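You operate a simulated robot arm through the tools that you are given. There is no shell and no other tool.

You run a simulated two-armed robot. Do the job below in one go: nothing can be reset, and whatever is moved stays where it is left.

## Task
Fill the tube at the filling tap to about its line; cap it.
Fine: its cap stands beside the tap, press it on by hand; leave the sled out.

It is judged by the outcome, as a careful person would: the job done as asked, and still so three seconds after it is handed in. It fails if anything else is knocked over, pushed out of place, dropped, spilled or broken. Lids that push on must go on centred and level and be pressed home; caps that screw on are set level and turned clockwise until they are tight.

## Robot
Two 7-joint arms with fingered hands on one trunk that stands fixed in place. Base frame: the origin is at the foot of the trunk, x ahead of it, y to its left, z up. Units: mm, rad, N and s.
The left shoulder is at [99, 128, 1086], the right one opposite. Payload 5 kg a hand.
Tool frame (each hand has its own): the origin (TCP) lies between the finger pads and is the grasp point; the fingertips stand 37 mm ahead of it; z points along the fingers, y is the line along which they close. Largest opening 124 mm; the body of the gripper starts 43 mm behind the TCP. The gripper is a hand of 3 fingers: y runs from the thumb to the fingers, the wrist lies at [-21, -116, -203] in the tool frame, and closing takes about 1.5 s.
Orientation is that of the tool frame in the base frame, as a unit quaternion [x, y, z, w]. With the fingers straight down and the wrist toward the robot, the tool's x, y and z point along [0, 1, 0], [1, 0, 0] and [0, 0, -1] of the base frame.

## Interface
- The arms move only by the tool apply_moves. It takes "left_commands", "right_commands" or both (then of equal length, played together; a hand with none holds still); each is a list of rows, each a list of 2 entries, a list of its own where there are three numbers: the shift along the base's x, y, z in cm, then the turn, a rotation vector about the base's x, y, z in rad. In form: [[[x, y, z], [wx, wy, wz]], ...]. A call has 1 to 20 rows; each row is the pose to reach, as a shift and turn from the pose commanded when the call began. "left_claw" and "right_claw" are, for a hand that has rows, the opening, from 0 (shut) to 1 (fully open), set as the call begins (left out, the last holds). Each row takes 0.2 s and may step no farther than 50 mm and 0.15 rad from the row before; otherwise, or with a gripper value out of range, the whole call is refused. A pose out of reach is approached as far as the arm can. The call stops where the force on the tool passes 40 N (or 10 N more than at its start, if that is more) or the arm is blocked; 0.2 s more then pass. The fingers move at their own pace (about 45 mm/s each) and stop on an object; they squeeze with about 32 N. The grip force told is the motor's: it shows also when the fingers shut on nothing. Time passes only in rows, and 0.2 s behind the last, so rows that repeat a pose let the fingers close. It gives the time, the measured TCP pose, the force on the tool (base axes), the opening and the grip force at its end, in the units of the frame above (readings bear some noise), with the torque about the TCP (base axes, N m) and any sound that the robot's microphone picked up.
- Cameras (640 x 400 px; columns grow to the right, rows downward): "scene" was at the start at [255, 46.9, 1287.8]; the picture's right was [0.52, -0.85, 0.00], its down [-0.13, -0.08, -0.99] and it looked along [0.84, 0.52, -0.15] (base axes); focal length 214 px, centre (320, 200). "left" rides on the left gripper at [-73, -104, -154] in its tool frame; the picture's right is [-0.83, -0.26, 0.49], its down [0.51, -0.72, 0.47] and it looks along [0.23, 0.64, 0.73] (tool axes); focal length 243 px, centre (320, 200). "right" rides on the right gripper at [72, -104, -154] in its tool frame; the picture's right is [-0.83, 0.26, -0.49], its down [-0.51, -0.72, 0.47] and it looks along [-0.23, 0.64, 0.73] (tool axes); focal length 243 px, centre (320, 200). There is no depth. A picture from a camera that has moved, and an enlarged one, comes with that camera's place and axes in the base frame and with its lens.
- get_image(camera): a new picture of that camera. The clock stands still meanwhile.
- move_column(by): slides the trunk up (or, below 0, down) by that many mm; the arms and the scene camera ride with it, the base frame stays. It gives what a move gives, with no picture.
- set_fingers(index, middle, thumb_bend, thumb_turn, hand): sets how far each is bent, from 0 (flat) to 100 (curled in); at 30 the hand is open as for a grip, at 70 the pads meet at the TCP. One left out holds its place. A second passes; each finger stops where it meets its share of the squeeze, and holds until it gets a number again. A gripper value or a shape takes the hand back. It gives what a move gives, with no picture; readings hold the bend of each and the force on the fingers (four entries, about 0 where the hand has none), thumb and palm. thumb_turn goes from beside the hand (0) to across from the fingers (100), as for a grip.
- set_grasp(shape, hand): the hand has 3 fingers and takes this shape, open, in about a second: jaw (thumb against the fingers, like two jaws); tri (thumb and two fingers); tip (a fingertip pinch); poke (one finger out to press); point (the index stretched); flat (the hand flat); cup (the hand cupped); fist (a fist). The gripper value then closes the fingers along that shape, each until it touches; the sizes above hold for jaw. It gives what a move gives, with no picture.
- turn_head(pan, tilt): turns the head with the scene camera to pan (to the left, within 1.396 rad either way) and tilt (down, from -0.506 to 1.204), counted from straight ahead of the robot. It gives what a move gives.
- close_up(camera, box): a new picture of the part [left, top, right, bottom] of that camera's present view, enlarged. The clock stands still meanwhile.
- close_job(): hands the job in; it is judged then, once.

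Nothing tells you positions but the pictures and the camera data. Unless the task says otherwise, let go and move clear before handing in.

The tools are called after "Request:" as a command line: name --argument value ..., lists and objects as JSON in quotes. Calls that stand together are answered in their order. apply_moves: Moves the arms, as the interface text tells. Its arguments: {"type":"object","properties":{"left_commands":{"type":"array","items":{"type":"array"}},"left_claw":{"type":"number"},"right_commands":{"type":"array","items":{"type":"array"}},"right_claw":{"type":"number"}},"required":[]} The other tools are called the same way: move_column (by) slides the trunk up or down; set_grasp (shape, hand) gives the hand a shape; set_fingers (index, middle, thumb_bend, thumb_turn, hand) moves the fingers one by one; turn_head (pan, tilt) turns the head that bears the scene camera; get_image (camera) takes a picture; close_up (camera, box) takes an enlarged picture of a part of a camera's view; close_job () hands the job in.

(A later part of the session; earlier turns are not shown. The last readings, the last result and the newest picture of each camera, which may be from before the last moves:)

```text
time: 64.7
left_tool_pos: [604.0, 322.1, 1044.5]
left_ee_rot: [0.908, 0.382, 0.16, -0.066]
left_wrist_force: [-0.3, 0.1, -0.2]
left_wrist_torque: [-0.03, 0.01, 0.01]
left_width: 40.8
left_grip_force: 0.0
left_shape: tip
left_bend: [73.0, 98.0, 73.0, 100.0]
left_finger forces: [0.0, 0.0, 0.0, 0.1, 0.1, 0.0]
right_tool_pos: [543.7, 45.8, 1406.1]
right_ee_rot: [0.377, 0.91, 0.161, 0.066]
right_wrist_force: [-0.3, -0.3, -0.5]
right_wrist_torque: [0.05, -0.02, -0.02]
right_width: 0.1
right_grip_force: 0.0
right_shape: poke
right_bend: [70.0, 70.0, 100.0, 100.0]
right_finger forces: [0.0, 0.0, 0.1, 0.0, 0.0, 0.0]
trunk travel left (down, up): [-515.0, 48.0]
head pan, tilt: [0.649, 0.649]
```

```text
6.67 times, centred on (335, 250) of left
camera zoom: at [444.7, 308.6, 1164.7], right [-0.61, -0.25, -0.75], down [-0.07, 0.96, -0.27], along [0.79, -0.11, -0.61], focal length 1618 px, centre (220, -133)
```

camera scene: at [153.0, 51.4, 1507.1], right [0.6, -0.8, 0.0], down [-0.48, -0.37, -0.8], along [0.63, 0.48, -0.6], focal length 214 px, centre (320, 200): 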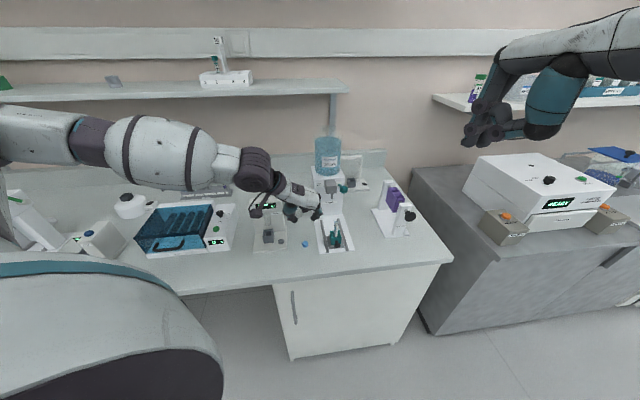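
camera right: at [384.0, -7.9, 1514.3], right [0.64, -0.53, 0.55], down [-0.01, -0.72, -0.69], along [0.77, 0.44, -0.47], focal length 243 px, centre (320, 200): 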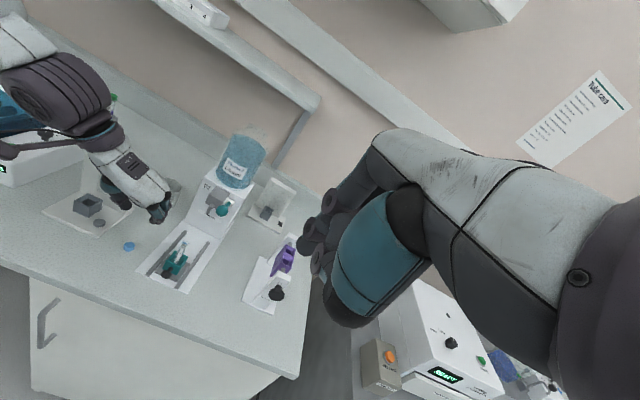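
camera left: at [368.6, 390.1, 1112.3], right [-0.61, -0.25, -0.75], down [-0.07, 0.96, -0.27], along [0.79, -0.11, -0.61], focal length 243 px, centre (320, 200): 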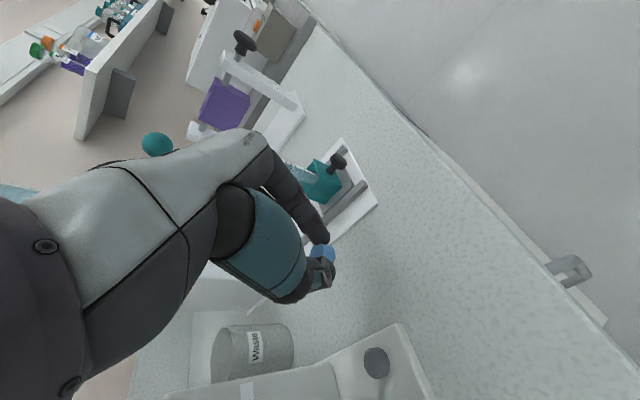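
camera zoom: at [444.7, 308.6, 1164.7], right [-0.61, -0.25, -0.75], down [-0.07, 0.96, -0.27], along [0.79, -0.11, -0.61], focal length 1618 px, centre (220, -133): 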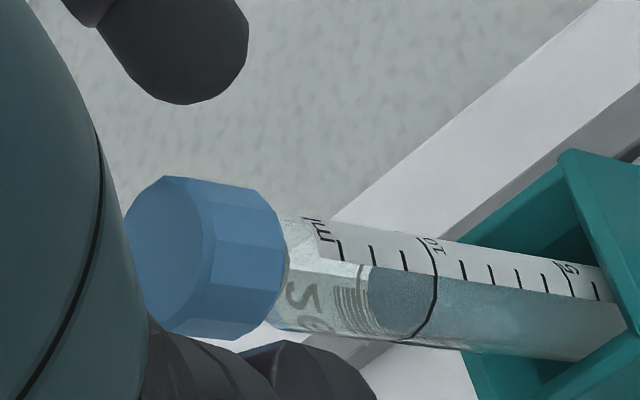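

The cap sits centred and level on the tube. I'll rise, close the fingertips and press straight down on its top to be sure it's home.

Request:
apply_moves --left_commands '[[[0, 0, 1.5], [0, 0, 0]], [[0, 0, 3.5], [0, 0, 0]], [[0, 0, 5.5], [0, 0, 0]], [[0, 0, 5.5], [0, 0, 0]]]'

Request:
apply_moves --left_commands '[[[0, 0, 0], [0, 0, 0]], [[0, 0, 0], [0, 0, 0]], [[0, 0, 0], [0, 0, 0]], [[0, 0, 0], [0, 0, 0]], [[0, 0, 0], [0, 0, 0]], [[0, 0, 0], [0, 0, 0]]]' --left_claw 0.0

Request:
close_up --camera "scene" --box '[315, 190, 350, 235]'

Request:
close_up --camera "left" --box '[280, 200, 400, 300]'

Request:
close_up --camera "right" --box '[150, 190, 220, 270]'

```text
time: 65.7
left_tool_pos: [604.2, 321.6, 1099.5]
left_ee_rot: [0.908, 0.381, 0.161, -0.068]
left_wrist_force: [-0.4, -0.3, 0.0]
left_wrist_torque: [-0.02, -0.02, -0.04]
left_width: 40.6
left_grip_force: 0.0
left_shape: tip
left_bend: [73.0, 98.0, 73.0, 100.0]
left_finger forces: [0.1, 0.0, 0.0, 0.1, 0.0, 0.1]
right_tool_pos: [542.6, 45.8, 1406.4]
right_ee_rot: [0.376, 0.91, 0.162, 0.066]
right_wrist_force: [0.2, -0.5, 0.4]
right_wrist_torque: [0.01, 0.02, 0.02]
right_width: 0.0
right_grip_force: 0.1
right_shape: poke
right_bend: [70.0, 70.0, 100.0, 100.0]
right_finger forces: [0.0, 0.0, 0.0, 0.1, 0.0, 0.0]
trunk travel left (down, up): [-515.0, 48.0]
head pan, tilt: [0.649, 0.649]
```

```text
time: 67.1
left_tool_pos: [604.6, 320.9, 1099.2]
left_ee_rot: [0.908, 0.381, 0.161, -0.068]
left_wrist_force: [0.3, -0.9, 0.1]
left_wrist_torque: [-0.01, -0.03, 0.03]
left_width: 0.0
left_grip_force: 32.0
left_shape: tip
left_bend: [70.0, 100.0, 59.0, 100.0]
left_finger forces: [0.0, 0.0, 0.0, 0.0, 0.0, 0.1]
right_tool_pos: [543.4, 45.6, 1405.7]
right_ee_rot: [0.377, 0.91, 0.161, 0.066]
right_wrist_force: [-0.4, -0.2, 0.4]
right_wrist_torque: [-0.01, 0.02, 0.01]
right_width: 0.0
right_grip_force: 0.2
right_shape: poke
right_bend: [70.0, 70.0, 100.0, 100.0]
right_finger forces: [0.0, 0.0, 0.1, 0.0, 0.0, 0.0]
trunk travel left (down, up): [-515.0, 48.0]
head pan, tilt: [0.649, 0.649]
```

```text
8.89 times, centred on (332, 212) of scene
camera zoom: at [153.3, 50.7, 1507.1], right [0.6, -0.8, 0.0], down [-0.48, -0.37, -0.8], along [0.63, 0.48, -0.6], focal length 1906 px, centre (209, 89)
```

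zoom: 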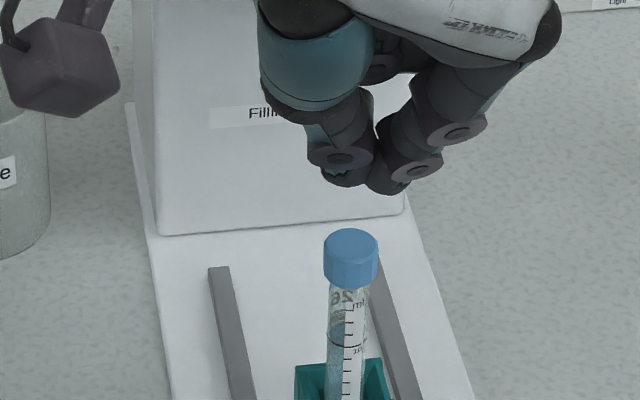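

```text
4.00 times, centred on (340, 250) of left
camera zoom: at [444.1, 308.4, 1218.9], right [-0.61, -0.25, -0.75], down [-0.07, 0.96, -0.27], along [0.79, -0.11, -0.61], focal length 970 px, centre (240, 0)
```

zoom: 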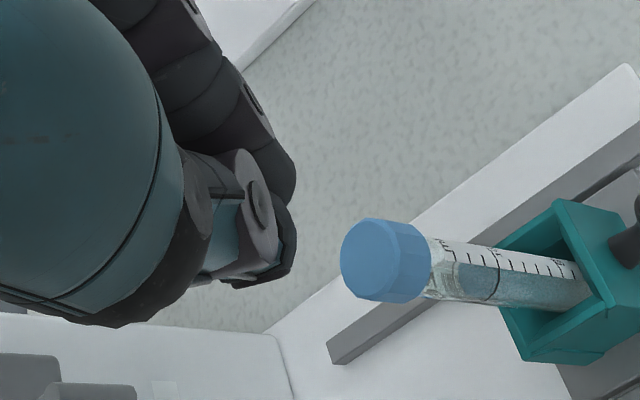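

```text
5.00 times, centred on (185, 230) of right
camera zoom: at [384.3, -8.6, 1514.2], right [0.64, -0.53, 0.55], down [-0.01, -0.72, -0.69], along [0.77, 0.44, -0.47], focal length 1213 px, centre (995, 50)
```

zoom: 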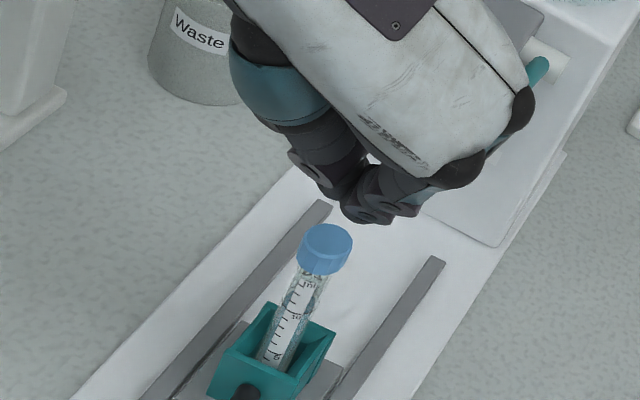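

The closed tips sit about 4 mm off the cap's axis. I'll correct that and come down close to check.

Request:
apply_moves --left_commands '[[[-0.1, 0.43, 0], [0, 0, 0]], [[-0.1, 0.43, -1.2], [0, 0, 0]], [[-0.1, 0.43, -2.4], [0, 0, 0]], [[-0.1, 0.43, -3.0], [0, 0, 0]], [[-0.1, 0.43, -3.0], [0, 0, 0]]]'

Request:
close_up --camera "scene" --box '[320, 200, 345, 230]'

Request:
close_up --camera "left" --box '[290, 210, 380, 290]'

Request:
close_up --camera "right" --box '[160, 215, 200, 260]'

```text
time: 68.3
left_tool_pos: [603.5, 323.4, 1070.6]
left_ee_rot: [0.908, 0.382, 0.16, -0.067]
left_wrist_force: [0.2, -0.7, 0.4]
left_wrist_torque: [-0.02, 0.01, -0.01]
left_width: 0.0
left_grip_force: 32.1
left_shape: tip
left_bend: [70.0, 100.0, 59.0, 100.0]
left_finger forces: [0.1, 0.1, 0.0, 0.0, 0.0, 0.0]
right_tool_pos: [541.8, 45.9, 1405.1]
right_ee_rot: [0.376, 0.91, 0.161, 0.066]
right_wrist_force: [-0.3, -0.4, 0.4]
right_wrist_torque: [-0.02, -0.02, -0.01]
right_width: 0.2
right_grip_force: 0.1
right_shape: poke
right_bend: [70.0, 70.0, 100.0, 100.0]
right_finger forces: [0.1, 0.1, 0.0, 0.0, 0.0, 0.0]
trunk travel left (down, up): [-515.0, 48.0]
head pan, tilt: [0.649, 0.649]
```

```text
13.33 times, centred on (332, 215) of scene
camera zoom: at [153.3, 50.6, 1507.1], right [0.6, -0.8, 0.0], down [-0.48, -0.37, -0.8], along [0.63, 0.48, -0.6], focal length 2860 px, centre (153, 0)
```

zoom: 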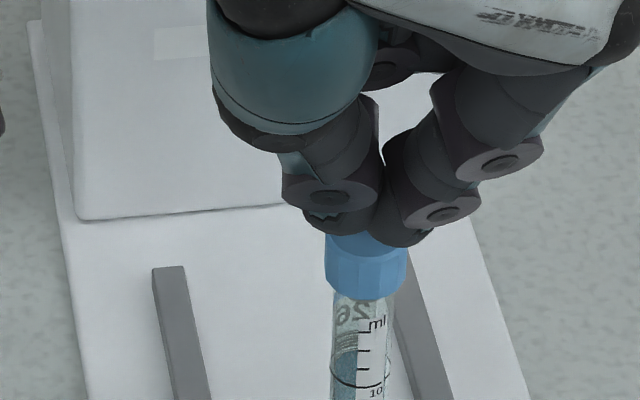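

```text
5.00 times, centred on (335, 250) of left
camera zoom: at [443.0, 312.0, 1189.6], right [-0.61, -0.25, -0.75], down [-0.07, 0.96, -0.27], along [0.79, -0.11, -0.61], focal length 1213 px, centre (245, -50)
```

zoom: 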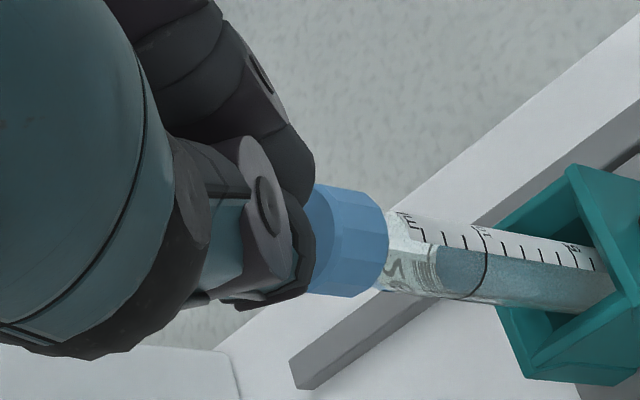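

```text
8.89 times, centred on (180, 238) of right
camera zoom: at [384.3, -8.7, 1514.2], right [0.64, -0.53, 0.55], down [-0.01, -0.72, -0.69], along [0.77, 0.44, -0.47], focal length 2157 px, centre (1564, -133)
```

zoom: 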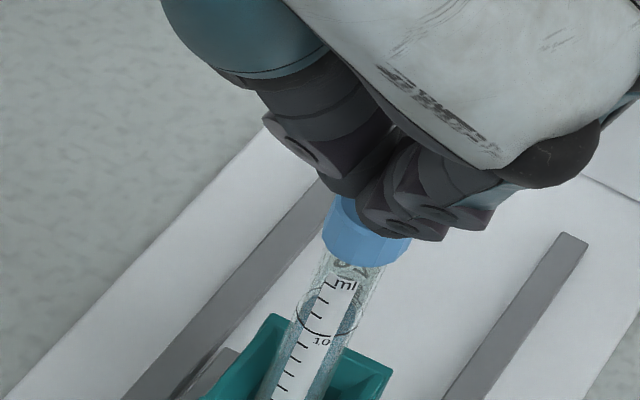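

It's well centred. I'll press down now.

Request:
apply_moves --left_commands '[[[-0.08, 0.12, -0.4], [0, 0, 0]], [[-0.08, 0.12, -0.8], [0, 0, 0]], [[-0.08, 0.12, -1.1], [0, 0, 0]], [[-0.08, 0.12, -1.3], [0, 0, 0]]]'

Request:
close_up --camera "scene" --box '[320, 200, 345, 230]'

Request:
close_up --camera "left" --box '[290, 210, 380, 290]'

```text
time: 69.3
left_tool_pos: [600.6, 327.4, 1058.1]
left_ee_rot: [0.907, 0.382, 0.163, -0.067]
left_wrist_force: [1.8, -1.8, 18.7]
left_wrist_torque: [-0.03, -0.25, -0.08]
left_width: 0.2
left_grip_force: 31.9
left_shape: tip
left_bend: [70.0, 100.0, 59.0, 100.0]
left_finger forces: [0.1, 0.0, 0.0, 0.0, 0.0, 0.0]
right_tool_pos: [540.6, 44.5, 1408.6]
right_ee_rot: [0.375, 0.91, 0.161, 0.067]
right_wrist_force: [0.2, -0.2, 0.2]
right_wrist_torque: [-0.02, 0.0, 0.01]
right_width: 0.2
right_grip_force: 0.1
right_shape: poke
right_bend: [70.0, 70.0, 100.0, 100.0]
right_finger forces: [0.1, 0.0, 0.0, 0.1, 0.0, 0.0]
trunk travel left (down, up): [-515.0, 48.0]
head pan, tilt: [0.649, 0.649]
```

```text
13.33 times, centred on (332, 215) of scene
camera zoom: at [151.0, 49.3, 1507.7], right [0.6, -0.8, 0.0], down [-0.48, -0.36, -0.8], along [0.64, 0.48, -0.6], focal length 2860 px, centre (153, 0)
```

zoom: 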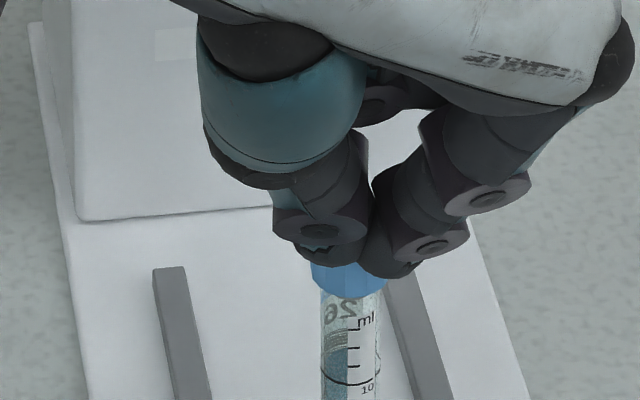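

```text
5.00 times, centred on (335, 250) of left
camera zoom: at [440.6, 313.2, 1178.5], right [-0.61, -0.25, -0.75], down [-0.07, 0.96, -0.27], along [0.79, -0.11, -0.6], focal length 1213 px, centre (245, -50)
```

zoom: 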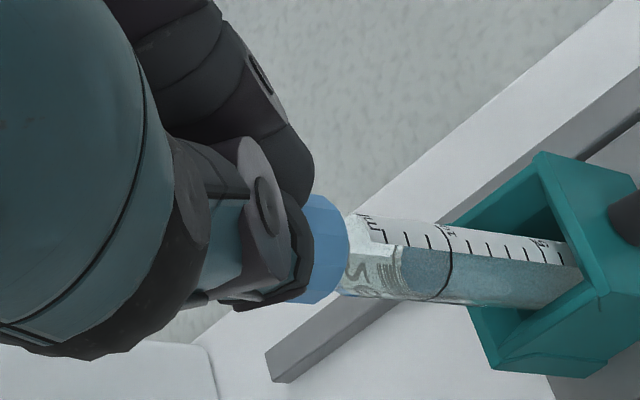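

The press reached 19 N, but the tube is leaning a few mm to the left because the tips pushed sideways. I'll lift, see where it settles and press more squarely.

Request:
apply_moves --left_commands '[[[0, 0, 1.0], [0, 0, 0]], [[0, 0, 2.0], [0, 0, 0]], [[0, 0, 2.0], [0, 0, 0]], [[0, 0, 2.0], [0, 0, 0]]]'

Request:
close_up --camera "scene" --box '[320, 200, 345, 230]'

Request:
close_up --camera "left" --box '[290, 210, 380, 290]'

Request:
close_up --camera "right" --box '[150, 210, 220, 300]'

```text
time: 70.3
left_tool_pos: [601.9, 326.3, 1076.8]
left_ee_rot: [0.907, 0.382, 0.161, -0.067]
left_wrist_force: [-0.2, 0.7, -0.2]
left_wrist_torque: [-0.04, 0.01, 0.0]
left_width: 0.0
left_grip_force: 31.8
left_shape: tip
left_bend: [70.0, 100.0, 59.0, 100.0]
left_finger forces: [0.0, 0.0, 0.0, 0.0, 0.0, 0.0]
right_tool_pos: [542.2, 45.9, 1406.9]
right_ee_rot: [0.377, 0.91, 0.161, 0.066]
right_wrist_force: [-0.3, 0.2, 0.0]
right_wrist_torque: [0.0, -0.01, 0.0]
right_width: 0.0
right_grip_force: 0.1
right_shape: poke
right_bend: [70.0, 70.0, 100.0, 100.0]
right_finger forces: [0.0, 0.1, 0.0, 0.0, 0.0, 0.1]
trunk travel left (down, up): [-515.0, 48.0]
head pan, tilt: [0.649, 0.649]
```

```text
13.33 times, centred on (332, 215) of scene
camera zoom: at [153.8, 51.1, 1507.0], right [0.6, -0.8, 0.0], down [-0.48, -0.37, -0.8], along [0.63, 0.48, -0.6], focal length 2860 px, centre (153, 0)
```

zoom: 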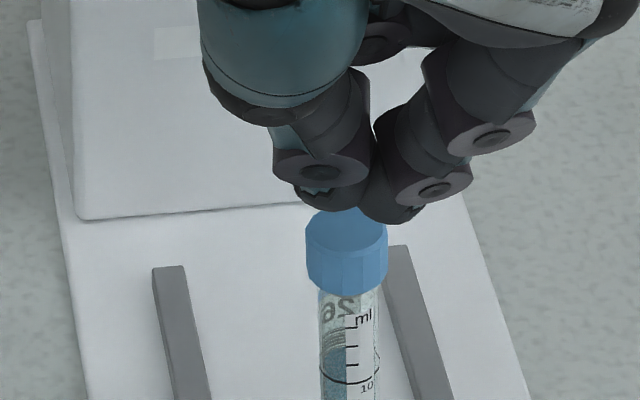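

```text
5.00 times, centred on (335, 250) of left
camera zoom: at [442.3, 314.4, 1196.7], right [-0.61, -0.25, -0.75], down [-0.07, 0.96, -0.27], along [0.79, -0.11, -0.61], focal length 1213 px, centre (245, -50)
```

zoom: 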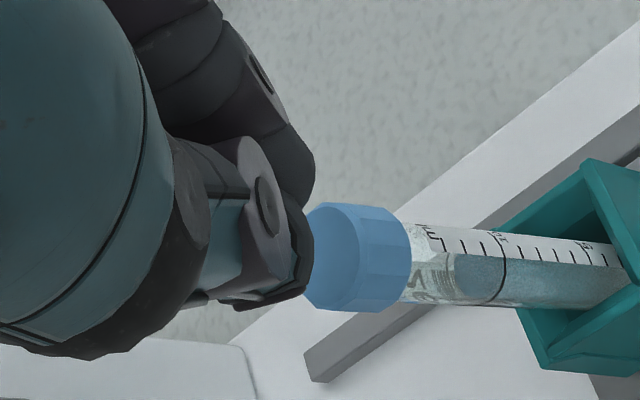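

```text
4.44 times, centred on (185, 255) of right
camera zoom: at [384.8, -8.2, 1513.9], right [0.64, -0.53, 0.55], down [-0.01, -0.72, -0.69], along [0.77, 0.44, -0.47], focal length 1078 px, centre (920, -44)
```

zoom: 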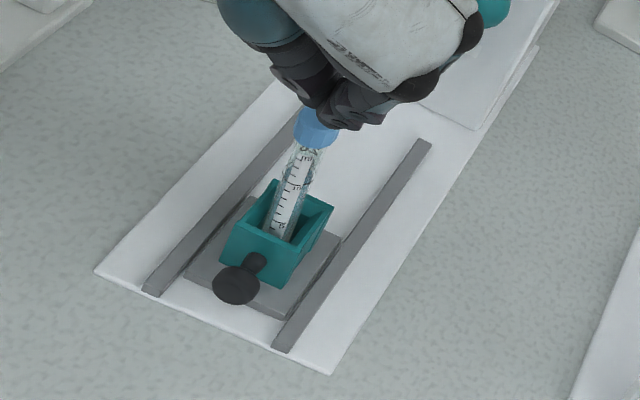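

The tube stays leaning slightly within the holder's slack. I'll look at the cap seat closely.

Request:
close_up --camera "left" --box '[330, 235, 380, 275]'

Request:
close_up --camera "scene" --box '[325, 212, 341, 232]'

Request:
close_up --camera "scene" --box '[318, 205, 352, 250]'

```text
10.00 times, centred on (355, 255) of left
camera zoom: at [442.3, 314.4, 1196.7], right [-0.61, -0.25, -0.75], down [-0.07, 0.96, -0.27], along [0.79, -0.11, -0.61], focal length 2426 px, centre (-30, -350)
```

zoom: 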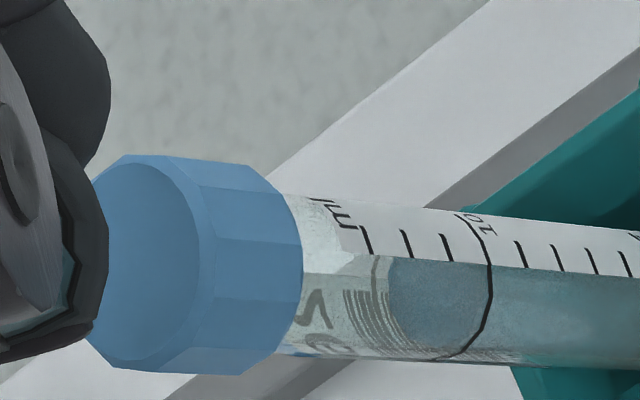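

```text
16.00 times, centred on (333, 222) of scene
camera zoom: at [153.8, 51.1, 1507.0], right [0.6, -0.8, 0.0], down [-0.48, -0.37, -0.8], along [0.63, 0.48, -0.6], focal length 3432 px, centre (112, -152)
```

zoom: 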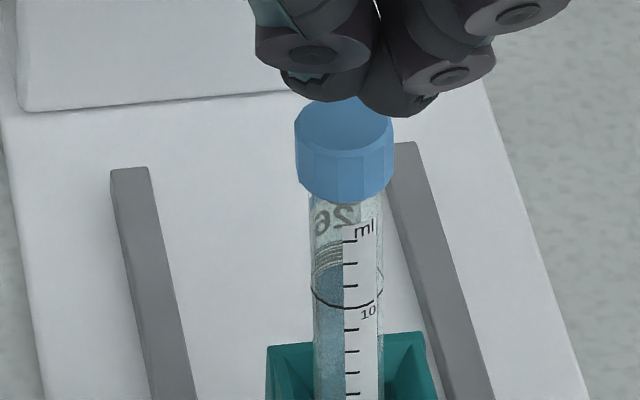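

```text
8.89 times, centred on (335, 228) of scene
camera zoom: at [153.8, 51.1, 1507.0], right [0.6, -0.8, 0.0], down [-0.48, -0.37, -0.8], along [0.63, 0.48, -0.6], focal length 1906 px, centre (187, -44)
```

zoom: 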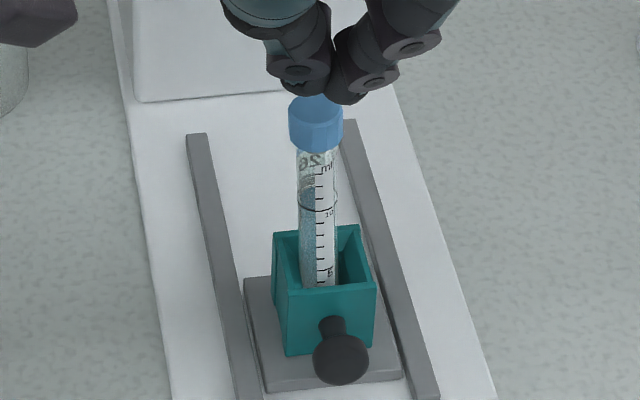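

Request:
close_up --camera "left" --box '[346, 243, 366, 267]'

Request:
close_up --camera "scene" --box '[328, 218, 338, 228]'

Request:
close_up --camera "right" --box '[172, 235, 196, 260]'

```text
16.00 times, centred on (356, 255) of left
camera zoom: at [442.3, 314.4, 1196.7], right [-0.61, -0.25, -0.75], down [-0.07, 0.96, -0.27], along [0.79, -0.11, -0.61], focal length 3882 px, centre (-256, -680)
```

zoom: 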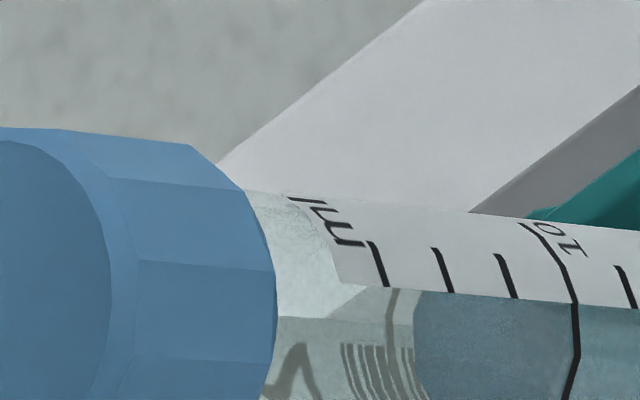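

```text
16.00 times, centred on (333, 223) of scene
camera zoom: at [153.8, 51.1, 1507.0], right [0.6, -0.8, 0.0], down [-0.48, -0.37, -0.8], along [0.63, 0.48, -0.6], focal length 3432 px, centre (112, -168)
```

zoom: 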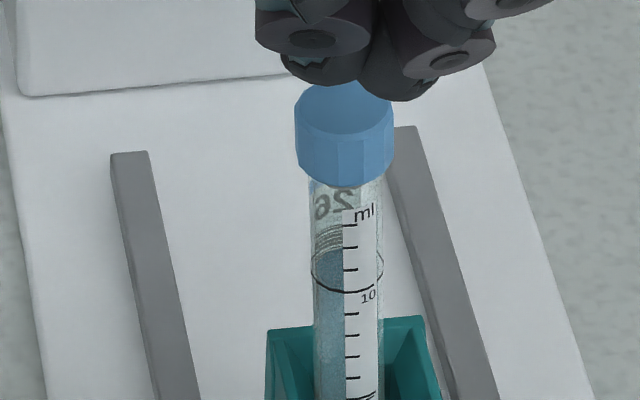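

```text
16.00 times, centred on (184, 248) of right
camera zoom: at [384.8, -8.2, 1513.9], right [0.64, -0.53, 0.55], down [-0.01, -0.72, -0.69], along [0.77, 0.44, -0.47], focal length 3882 px, centre (2496, -560)
```

zoom: 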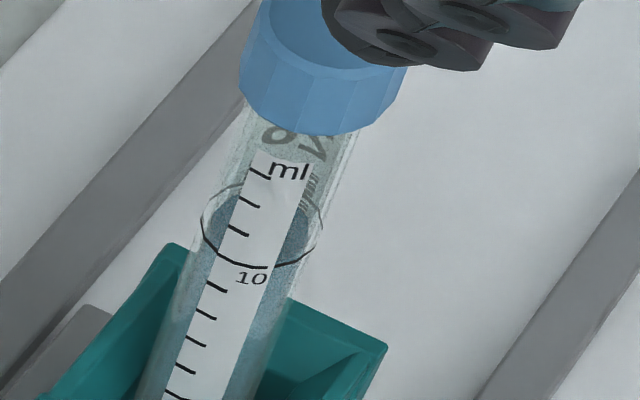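

The cap looks level, with its skirt at or over the rim, but I want a firm, square press. I'll re-grip the cap lightly to stand the tube upright, and then press again.

Request:
apply_moves --left_commands '[[[0, 0, 1.5], [0, 0, 0]], [[0.15, -0.35, 2.5], [0, 0, 0]], [[0.15, -0.35, 2.5], [0, 0, 0]], [[0.15, -0.35, 2.5], [0, 0, 0]], [[0.15, -0.35, 2.5], [0, 0, 0]]]' --left_claw 0.36

Request:
close_up --camera "scene" --box '[315, 190, 350, 235]'

```text
time: 71.5
left_tool_pos: [603.8, 323.8, 1103.7]
left_ee_rot: [0.908, 0.382, 0.161, -0.068]
left_wrist_force: [1.0, -0.1, -0.1]
left_wrist_torque: [0.03, 0.01, 0.05]
left_width: 44.1
left_grip_force: 0.0
left_shape: tip
left_bend: [73.0, 98.0, 73.0, 100.0]
left_finger forces: [0.0, 0.1, 0.1, 0.0, 0.0, 0.0]
right_tool_pos: [542.3, 46.1, 1406.5]
right_ee_rot: [0.377, 0.91, 0.16, 0.067]
right_wrist_force: [-0.4, 0.3, -0.3]
right_wrist_torque: [0.0, 0.04, 0.03]
right_width: 0.0
right_grip_force: 0.0
right_shape: poke
right_bend: [70.0, 70.0, 100.0, 100.0]
right_finger forces: [0.0, 0.0, 0.1, 0.1, 0.0, 0.0]
trunk travel left (down, up): [-515.0, 48.0]
head pan, tilt: [0.649, 0.649]
```

```text
8.89 times, centred on (332, 212) of scene
camera zoom: at [153.4, 50.7, 1507.1], right [0.6, -0.8, 0.0], down [-0.48, -0.37, -0.8], along [0.63, 0.48, -0.6], focal length 1906 px, centre (209, 89)
```

zoom: 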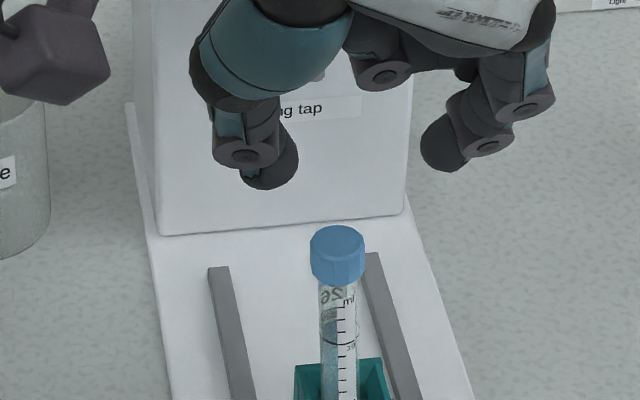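

The hand is centred on the upright axis. I'll come down around the cap and close to stand it up.

Request:
apply_moves --left_commands '[[[0, 0, -2], [0, 0, 0]], [[0, 0, -4], [0, 0, 0]], [[0, 0, -5.5], [0, 0, 0]], [[0, 0, -5.7], [0, 0, 0]]]'

Request:
apply_moves --left_commands '[[[0, 0, 0], [0, 0, 0]], [[0, 0, 0], [0, 0, 0]], [[0, 0, 0], [0, 0, 0]], [[0, 0, 0], [0, 0, 0]], [[0, 0, 0], [0, 0, 0]], [[0, 0, 0], [0, 0, 0]]]' --left_claw 0.0

Request:
close_up --camera "scene" --box '[320, 200, 345, 230]'

Request:
close_up --camera "left" --box '[300, 220, 370, 280]'

```text
time: 72.5
left_tool_pos: [604.0, 323.3, 1044.8]
left_ee_rot: [0.908, 0.381, 0.161, -0.068]
left_wrist_force: [-0.6, 0.0, 0.0]
left_wrist_torque: [0.05, -0.01, -0.03]
left_width: 44.0
left_grip_force: 0.0
left_shape: tip
left_bend: [73.0, 98.0, 73.0, 100.0]
left_finger forces: [0.0, 0.1, 0.0, 0.0, 0.0, 0.0]
right_tool_pos: [542.5, 44.9, 1407.3]
right_ee_rot: [0.377, 0.91, 0.161, 0.067]
right_wrist_force: [-0.5, -0.2, -0.7]
right_wrist_torque: [0.02, -0.03, 0.04]
right_width: 0.0
right_grip_force: 0.0
right_shape: poke
right_bend: [70.0, 70.0, 100.0, 100.0]
right_finger forces: [0.0, 0.0, 0.0, 0.0, 0.0, 0.0]
trunk travel left (down, up): [-515.0, 48.0]
head pan, tilt: [0.649, 0.649]
```

```text
time: 73.9
left_tool_pos: [602.5, 321.6, 1044.7]
left_ee_rot: [0.908, 0.382, 0.16, -0.069]
left_wrist_force: [-0.1, 0.5, -0.1]
left_wrist_torque: [-0.03, -0.03, 0.0]
left_width: 6.1
left_grip_force: 31.8
left_shape: tip
left_bend: [71.0, 100.0, 74.0, 100.0]
left_finger forces: [0.1, 0.0, 0.0, 0.0, 0.1, 0.1]
right_tool_pos: [541.6, 45.7, 1407.0]
right_ee_rot: [0.377, 0.91, 0.161, 0.067]
right_wrist_force: [0.1, -0.4, 1.2]
right_wrist_torque: [0.04, 0.02, 0.01]
right_width: 0.0
right_grip_force: 0.2
right_shape: poke
right_bend: [70.0, 70.0, 100.0, 100.0]
right_finger forces: [0.1, 0.0, 0.1, 0.0, 0.0, 0.0]
trunk travel left (down, up): [-515.0, 48.0]
head pan, tilt: [0.649, 0.649]
```

```text
13.33 times, centred on (332, 215) of scene
camera zoom: at [153.3, 50.7, 1507.1], right [0.6, -0.8, 0.0], down [-0.48, -0.37, -0.8], along [0.63, 0.48, -0.6], focal length 2860 px, centre (153, 0)
```

zoom: 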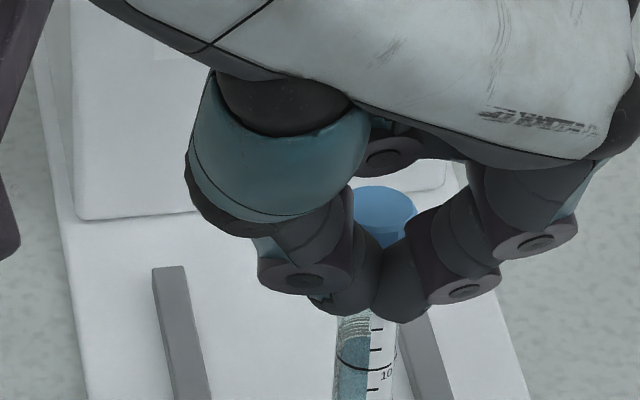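

```text
6.67 times, centred on (335, 250) of left
camera zoom: at [443.3, 309.7, 1164.4], right [-0.61, -0.25, -0.75], down [-0.07, 0.96, -0.27], along [0.79, -0.11, -0.61], focal length 1618 px, centre (220, -133)
```

zoom: 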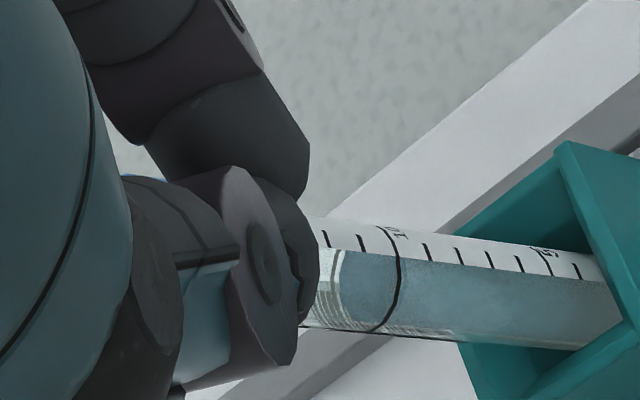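

The tips slid past the cap on its outer side, and the tube now leans inward. I'll check from the other views before releasing.

Request:
close_up --camera "right" --box '[150, 200, 220, 290]'

Request:
close_up --camera "scene" --box '[310, 190, 360, 250]'

```text
4.44 times, centred on (185, 245) of right
camera zoom: at [384.3, -8.6, 1514.2], right [0.64, -0.53, 0.55], down [-0.01, -0.72, -0.69], along [0.77, 0.44, -0.47], focal length 1078 px, centre (920, 0)
```

zoom: 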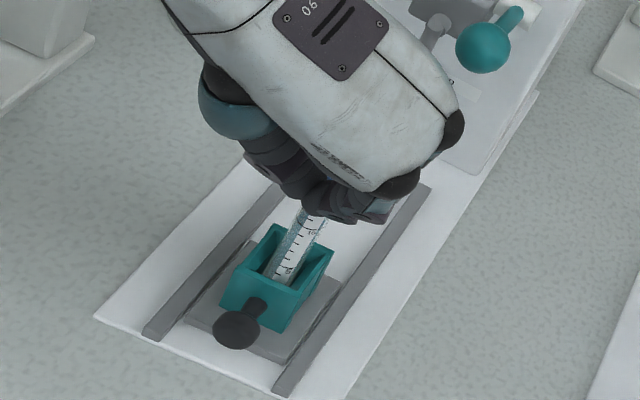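

```text
6.67 times, centred on (335, 220) of scene
camera zoom: at [153.3, 50.7, 1507.1], right [0.6, -0.8, 0.0], down [-0.48, -0.37, -0.8], along [0.63, 0.48, -0.6], focal length 1430 px, centre (220, 67)
```

zoom: 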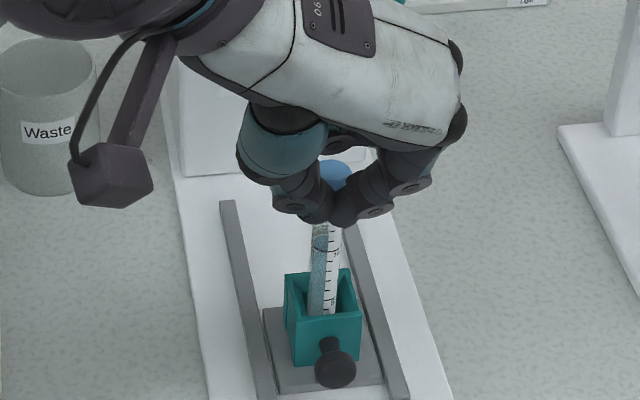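

The tube is still in its holder, just tipped inward. I'll open the fingers in place and let it fall back.

Request:
apply_moves --left_commands '[[[0, 0, 0], [0, 0, 0]], [[0, 0, 0], [0, 0, 0]], [[0, 0, 0], [0, 0, 0]], [[0, 0, 0], [0, 0, 0]], [[0, 0, 0], [0, 0, 0]]]' --left_claw 0.4

Request:
close_up --camera "scene" --box '[320, 200, 345, 230]'

Request:
close_up --camera "left" --box '[300, 220, 370, 280]'

Request:
close_up --camera "right" --box '[150, 200, 220, 290]'

```text
time: 75.1
left_tool_pos: [603.4, 322.8, 1044.2]
left_ee_rot: [0.908, 0.381, 0.16, -0.068]
left_wrist_force: [0.6, 0.0, 0.1]
left_wrist_torque: [-0.02, 0.02, -0.03]
left_width: 49.1
left_grip_force: 0.1
left_shape: tip
left_bend: [73.0, 98.0, 72.0, 100.0]
left_finger forces: [0.0, 0.1, 0.0, 0.0, 0.1, 0.1]
right_tool_pos: [542.3, 45.8, 1406.7]
right_ee_rot: [0.377, 0.91, 0.161, 0.067]
right_wrist_force: [0.4, -0.8, 0.2]
right_wrist_torque: [0.0, 0.0, 0.02]
right_width: 0.1
right_grip_force: 0.0
right_shape: poke
right_bend: [70.0, 70.0, 100.0, 100.0]
right_finger forces: [0.0, 0.1, 0.0, 0.1, 0.0, 0.1]
trunk travel left (down, up): [-515.0, 48.0]
head pan, tilt: [0.649, 0.649]
```

```text
13.33 times, centred on (332, 215) of scene
camera zoom: at [153.3, 50.7, 1507.1], right [0.6, -0.8, 0.0], down [-0.48, -0.37, -0.8], along [0.63, 0.48, -0.6], focal length 2860 px, centre (153, 0)
```

zoom: 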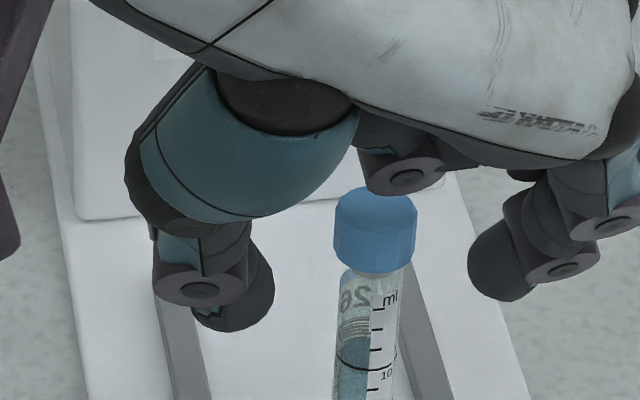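

```text
6.67 times, centred on (335, 250) of left
camera zoom: at [443.3, 309.7, 1164.4], right [-0.61, -0.25, -0.75], down [-0.07, 0.96, -0.27], along [0.79, -0.11, -0.61], focal length 1618 px, centre (220, -133)
```

zoom: 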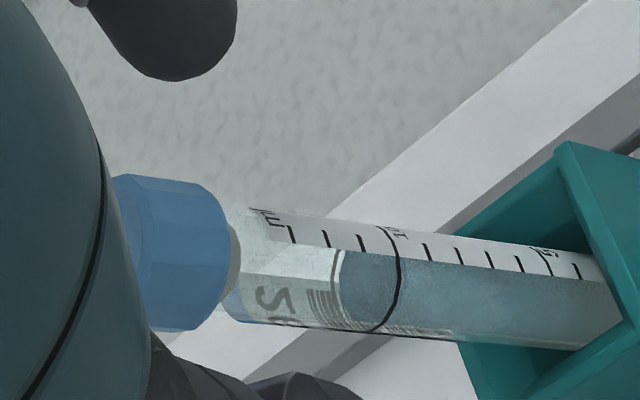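

```text
4.44 times, centred on (185, 245) of right
camera zoom: at [384.3, -8.6, 1514.2], right [0.64, -0.53, 0.55], down [-0.01, -0.72, -0.69], along [0.77, 0.44, -0.47], focal length 1078 px, centre (920, 0)
```

zoom: 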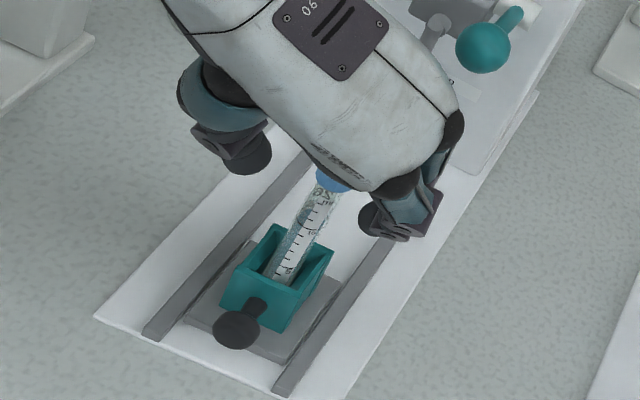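

Now I see it: the fingers closed below the cap's skirt and wedged it up about 3–4 mm. The cap is still on the rim and coaxial, and nothing has spilled. I'll re-grip the cap at its own height, where it is now.

Request:
apply_moves --left_commands '[[[0, 0, 0.4], [0, 0, 0]], [[0.3, 0.3, 0.8], [0, 0, 0]], [[0.6, 0.5, 0.8], [0, 0, 0]], [[0.6, 0.5, 0.8], [0, 0, 0]]]'

Request:
close_up --camera "scene" --box '[320, 200, 345, 230]'

Request:
close_up --camera "left" --box '[300, 220, 370, 280]'

```text
time: 76.1
left_tool_pos: [609.1, 327.4, 1053.6]
left_ee_rot: [0.908, 0.381, 0.161, -0.067]
left_wrist_force: [-0.6, 0.1, -0.7]
left_wrist_torque: [0.01, -0.01, 0.0]
left_width: 48.9
left_grip_force: 0.0
left_shape: tip
left_bend: [73.0, 98.0, 72.0, 100.0]
left_finger forces: [0.0, 0.0, 0.0, 0.1, 0.0, 0.1]
right_tool_pos: [542.1, 46.1, 1407.0]
right_ee_rot: [0.376, 0.91, 0.161, 0.067]
right_wrist_force: [0.7, -0.4, -0.7]
right_wrist_torque: [0.01, 0.01, 0.01]
right_width: 0.0
right_grip_force: 0.1
right_shape: poke
right_bend: [70.0, 70.0, 100.0, 100.0]
right_finger forces: [0.1, 0.0, 0.1, 0.1, 0.1, 0.1]
trunk travel left (down, up): [-515.0, 48.0]
head pan, tilt: [0.649, 0.649]
```

```text
13.33 times, centred on (332, 215) of scene
camera zoom: at [153.2, 50.7, 1507.1], right [0.6, -0.8, 0.0], down [-0.48, -0.37, -0.8], along [0.63, 0.48, -0.6], focal length 2860 px, centre (153, 0)
```

zoom: 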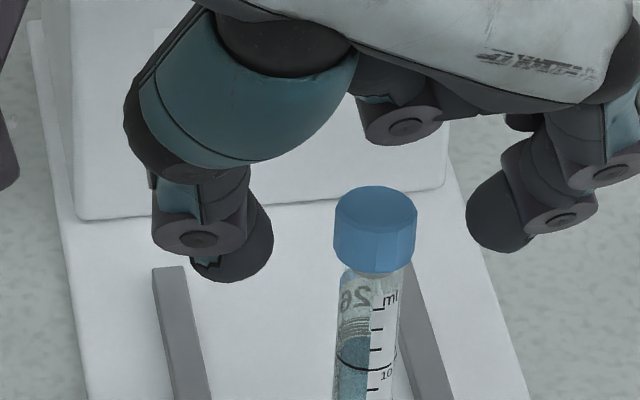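

```text
6.67 times, centred on (335, 250) of left
camera zoom: at [450.0, 315.1, 1173.1], right [-0.61, -0.25, -0.75], down [-0.07, 0.96, -0.27], along [0.79, -0.11, -0.61], focal length 1618 px, centre (220, -133)
```

zoom: 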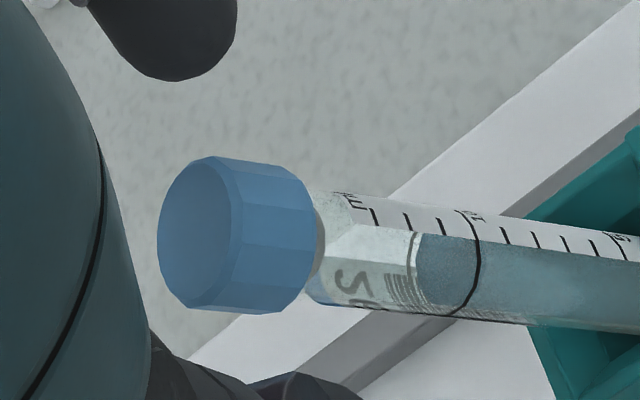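

The fingertips now flank the cap itself. I'll close.

Request:
apply_moves --left_commands '[[[0, 0, -0.15], [0, 0, 0]], [[0, 0, -0.15], [0, 0, 0]], [[0, 0, -0.15], [0, 0, 0]], [[0, 0, -0.15], [0, 0, 0]], [[0, 0, -0.15], [0, 0, 0]], [[0, 0, -0.15], [0, 0, 0]]]' --left_claw 0.0

Request:
close_up --camera "scene" --box '[320, 200, 345, 230]'

Request:
close_up --camera "left" --box '[300, 220, 370, 280]'

```text
time: 77.5
left_tool_pos: [610.7, 327.7, 1050.9]
left_ee_rot: [0.908, 0.381, 0.162, -0.068]
left_wrist_force: [-0.8, -0.8, -0.1]
left_wrist_torque: [0.01, -0.01, -0.01]
left_width: 7.6
left_grip_force: 31.7
left_shape: tip
left_bend: [71.0, 100.0, 75.0, 100.0]
left_finger forces: [0.0, 0.1, 0.0, 0.0, 0.0, 0.1]
right_tool_pos: [541.6, 45.3, 1407.8]
right_ee_rot: [0.377, 0.91, 0.162, 0.067]
right_wrist_force: [0.4, 0.7, -0.4]
right_wrist_torque: [0.01, 0.0, -0.01]
right_width: 0.0
right_grip_force: 0.0
right_shape: poke
right_bend: [70.0, 70.0, 100.0, 100.0]
right_finger forces: [0.0, 0.0, 0.0, 0.0, 0.0, 0.0]
trunk travel left (down, up): [-515.0, 48.0]
head pan, tilt: [0.649, 0.649]
```

```text
13.33 times, centred on (332, 215) of scene
camera zoom: at [153.2, 50.6, 1507.1], right [0.6, -0.8, 0.0], down [-0.48, -0.37, -0.8], along [0.63, 0.48, -0.6], focal length 2860 px, centre (153, 0)
```

zoom: 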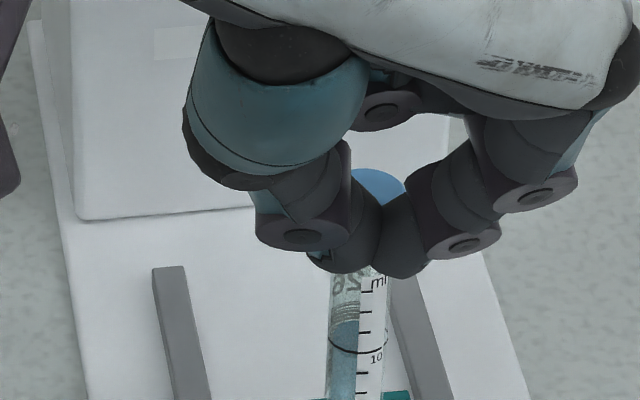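

```text
6.67 times, centred on (335, 250) of left
camera zoom: at [449.8, 314.9, 1171.6], right [-0.61, -0.25, -0.75], down [-0.07, 0.96, -0.27], along [0.79, -0.11, -0.61], focal length 1618 px, centre (220, -133)
```

zoom: 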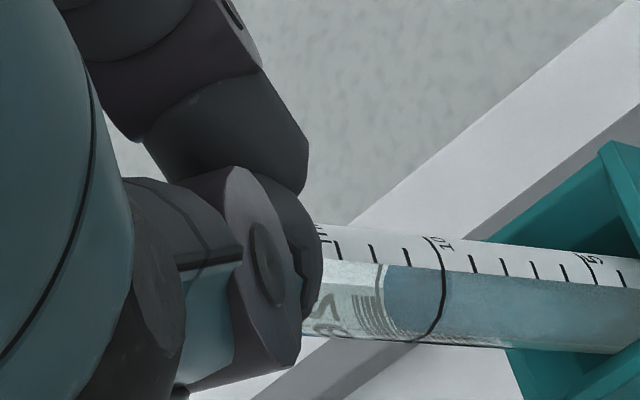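

The tips slipped off the cap's outer side again, because the leaning tube's cap is further inward than I had estimated. I'll open, rise and measure it properly.

Request:
apply_moves --left_commands '[[[0, 0, 0], [0, 0, 0]], [[0, 0, 0], [0, 0, 0]], [[0, 0, 0], [0, 0, 0]], [[0, 0, 0], [0, 0, 0]], [[0, 0, 1.5], [0, 0, 0]], [[-0.5, -0.5, 4], [0, 0, 0]], [[-1, -1, 6.5], [0, 0, 0]], [[-1, -1, 6.5], [0, 0, 0]]]' --left_claw 0.4

Request:
close_up --camera "scene" --box '[310, 190, 360, 250]'

Request:
close_up --camera "left" --box '[280, 180, 440, 300]'

Request:
close_up --camera "right" --box '[150, 200, 220, 290]'

```text
time: 79.3
left_tool_pos: [598.0, 319.5, 1116.3]
left_ee_rot: [0.908, 0.381, 0.161, -0.067]
left_wrist_force: [-0.3, 0.3, -0.1]
left_wrist_torque: [0.03, 0.02, -0.01]
left_width: 49.2
left_grip_force: 0.1
left_shape: tip
left_bend: [73.0, 98.0, 72.0, 100.0]
left_finger forces: [0.0, 0.1, 0.0, 0.0, 0.1, 0.0]
right_tool_pos: [543.7, 45.3, 1405.5]
right_ee_rot: [0.377, 0.91, 0.162, 0.067]
right_wrist_force: [-0.7, 0.3, -0.1]
right_wrist_torque: [0.0, -0.02, -0.01]
right_width: 0.0
right_grip_force: 0.1
right_shape: poke
right_bend: [70.0, 70.0, 100.0, 100.0]
right_finger forces: [0.0, 0.0, 0.1, 0.1, 0.0, 0.1]
trunk travel left (down, up): [-515.0, 48.0]
head pan, tilt: [0.649, 0.649]
```

```text
6.67 times, centred on (335, 220) of scene
camera zoom: at [153.6, 51.0, 1507.0], right [0.6, -0.8, 0.0], down [-0.48, -0.37, -0.8], along [0.63, 0.48, -0.6], focal length 1430 px, centre (220, 67)
```

zoom: 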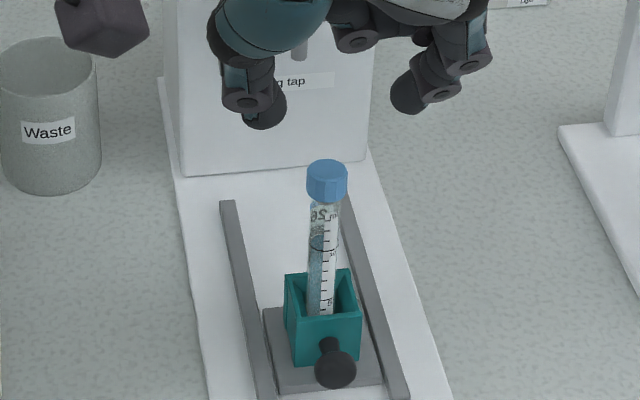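

```text
3.33 times, centred on (360, 240) of left
camera zoom: at [439.2, 305.4, 1236.0], right [-0.61, -0.25, -0.75], down [-0.07, 0.96, -0.27], along [0.79, -0.11, -0.61], focal length 809 px, centre (187, 67)
```

zoom: 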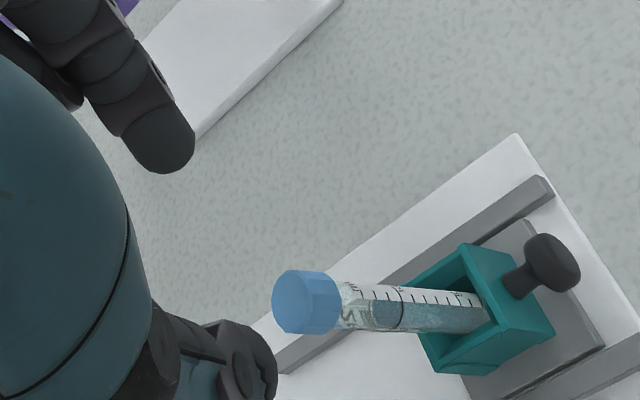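

```text
4.44 times, centred on (185, 245) of right
camera zoom: at [384.6, -8.3, 1514.0], right [0.64, -0.53, 0.55], down [-0.01, -0.72, -0.69], along [0.77, 0.44, -0.47], focal length 1078 px, centre (920, 0)
```

zoom: 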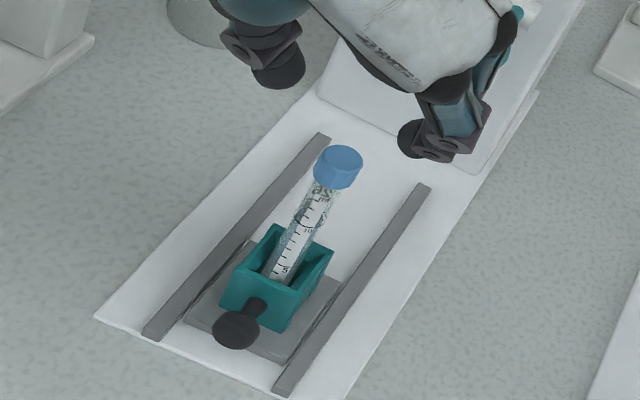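

The cap centre is at about (629, 343, 1012), with the tube leaning roughly 9° inward in its loose holder. I'll place the pinch around that point and verify before closing.

Request:
apply_moves --left_commands '[[[1.0, 0.7, -1.5], [0, 0, 0]], [[2.0, 1.5, -3.5], [0, 0, 0]], [[2.0, 1.5, -5.5], [0, 0, 0]], [[2.0, 1.5, -7.0], [0, 0, 0]], [[2.0, 1.5, -7.0], [0, 0, 0]]]'

Request:
close_up --camera "scene" --box '[320, 195, 345, 225]'

Request:
close_up --camera "left" --box '[290, 200, 390, 280]'

Request:
close_up --camera "right" --box '[160, 215, 200, 260]'

```text
time: 80.5
left_tool_pos: [619.1, 331.4, 1047.7]
left_ee_rot: [0.908, 0.382, 0.16, -0.069]
left_wrist_force: [0.3, 0.2, -0.1]
left_wrist_torque: [-0.01, -0.01, -0.02]
left_width: 48.8
left_grip_force: 0.0
left_shape: tip
left_bend: [73.0, 98.0, 72.0, 100.0]
left_finger forces: [0.0, 0.1, 0.0, 0.0, 0.1, 0.1]
right_tool_pos: [543.4, 46.0, 1407.3]
right_ee_rot: [0.377, 0.91, 0.162, 0.067]
right_wrist_force: [0.2, -0.8, -0.6]
right_wrist_torque: [0.04, 0.05, 0.01]
right_width: 0.0
right_grip_force: 0.1
right_shape: poke
right_bend: [70.0, 70.0, 100.0, 100.0]
right_finger forces: [0.1, 0.0, 0.1, 0.1, 0.0, 0.1]
trunk travel left (down, up): [-515.0, 48.0]
head pan, tilt: [0.649, 0.649]
```

```text
13.33 times, centred on (332, 210) of scene
camera zoom: at [153.3, 50.8, 1507.1], right [0.6, -0.8, 0.0], down [-0.48, -0.37, -0.8], along [0.63, 0.48, -0.6], focal length 2860 px, centre (153, 67)
```

zoom: 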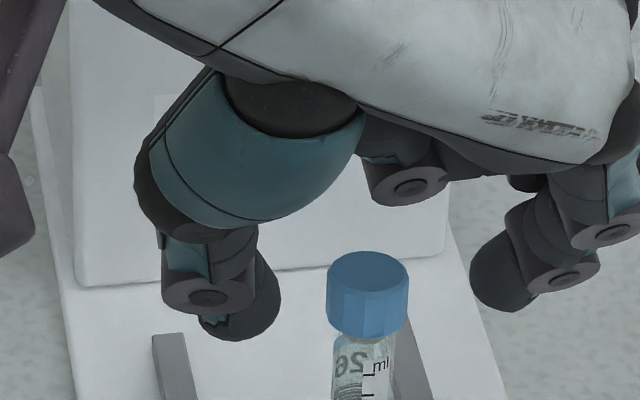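

```text
5.00 times, centred on (340, 240) of left
camera zoom: at [459.0, 319.1, 1166.9], right [-0.61, -0.25, -0.75], down [-0.07, 0.96, -0.27], along [0.79, -0.11, -0.61], focal length 1213 px, centre (220, 0)
```

zoom: 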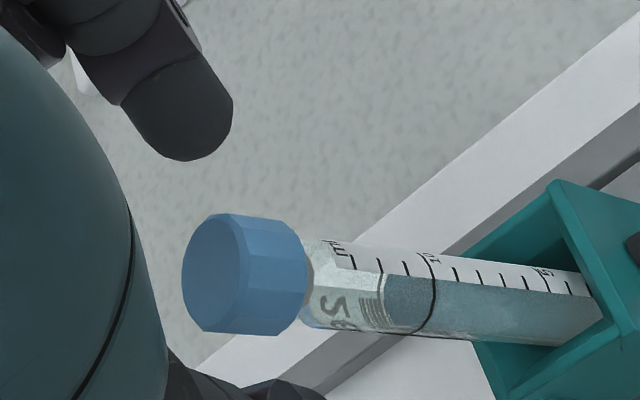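

```text
8.89 times, centred on (180, 238) of right
camera zoom: at [384.4, -8.5, 1514.2], right [0.64, -0.53, 0.55], down [-0.01, -0.72, -0.69], along [0.77, 0.44, -0.47], focal length 2157 px, centre (1564, -133)
```

zoom: 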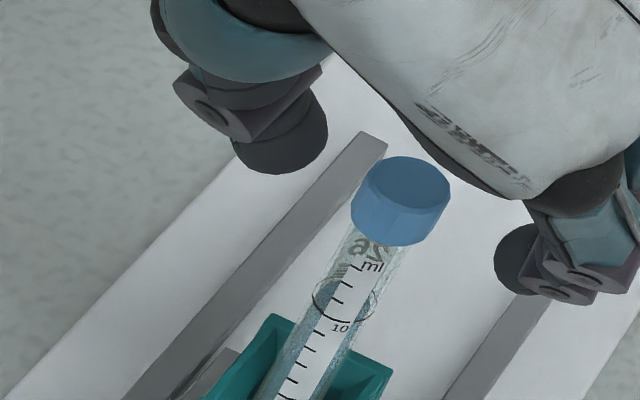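

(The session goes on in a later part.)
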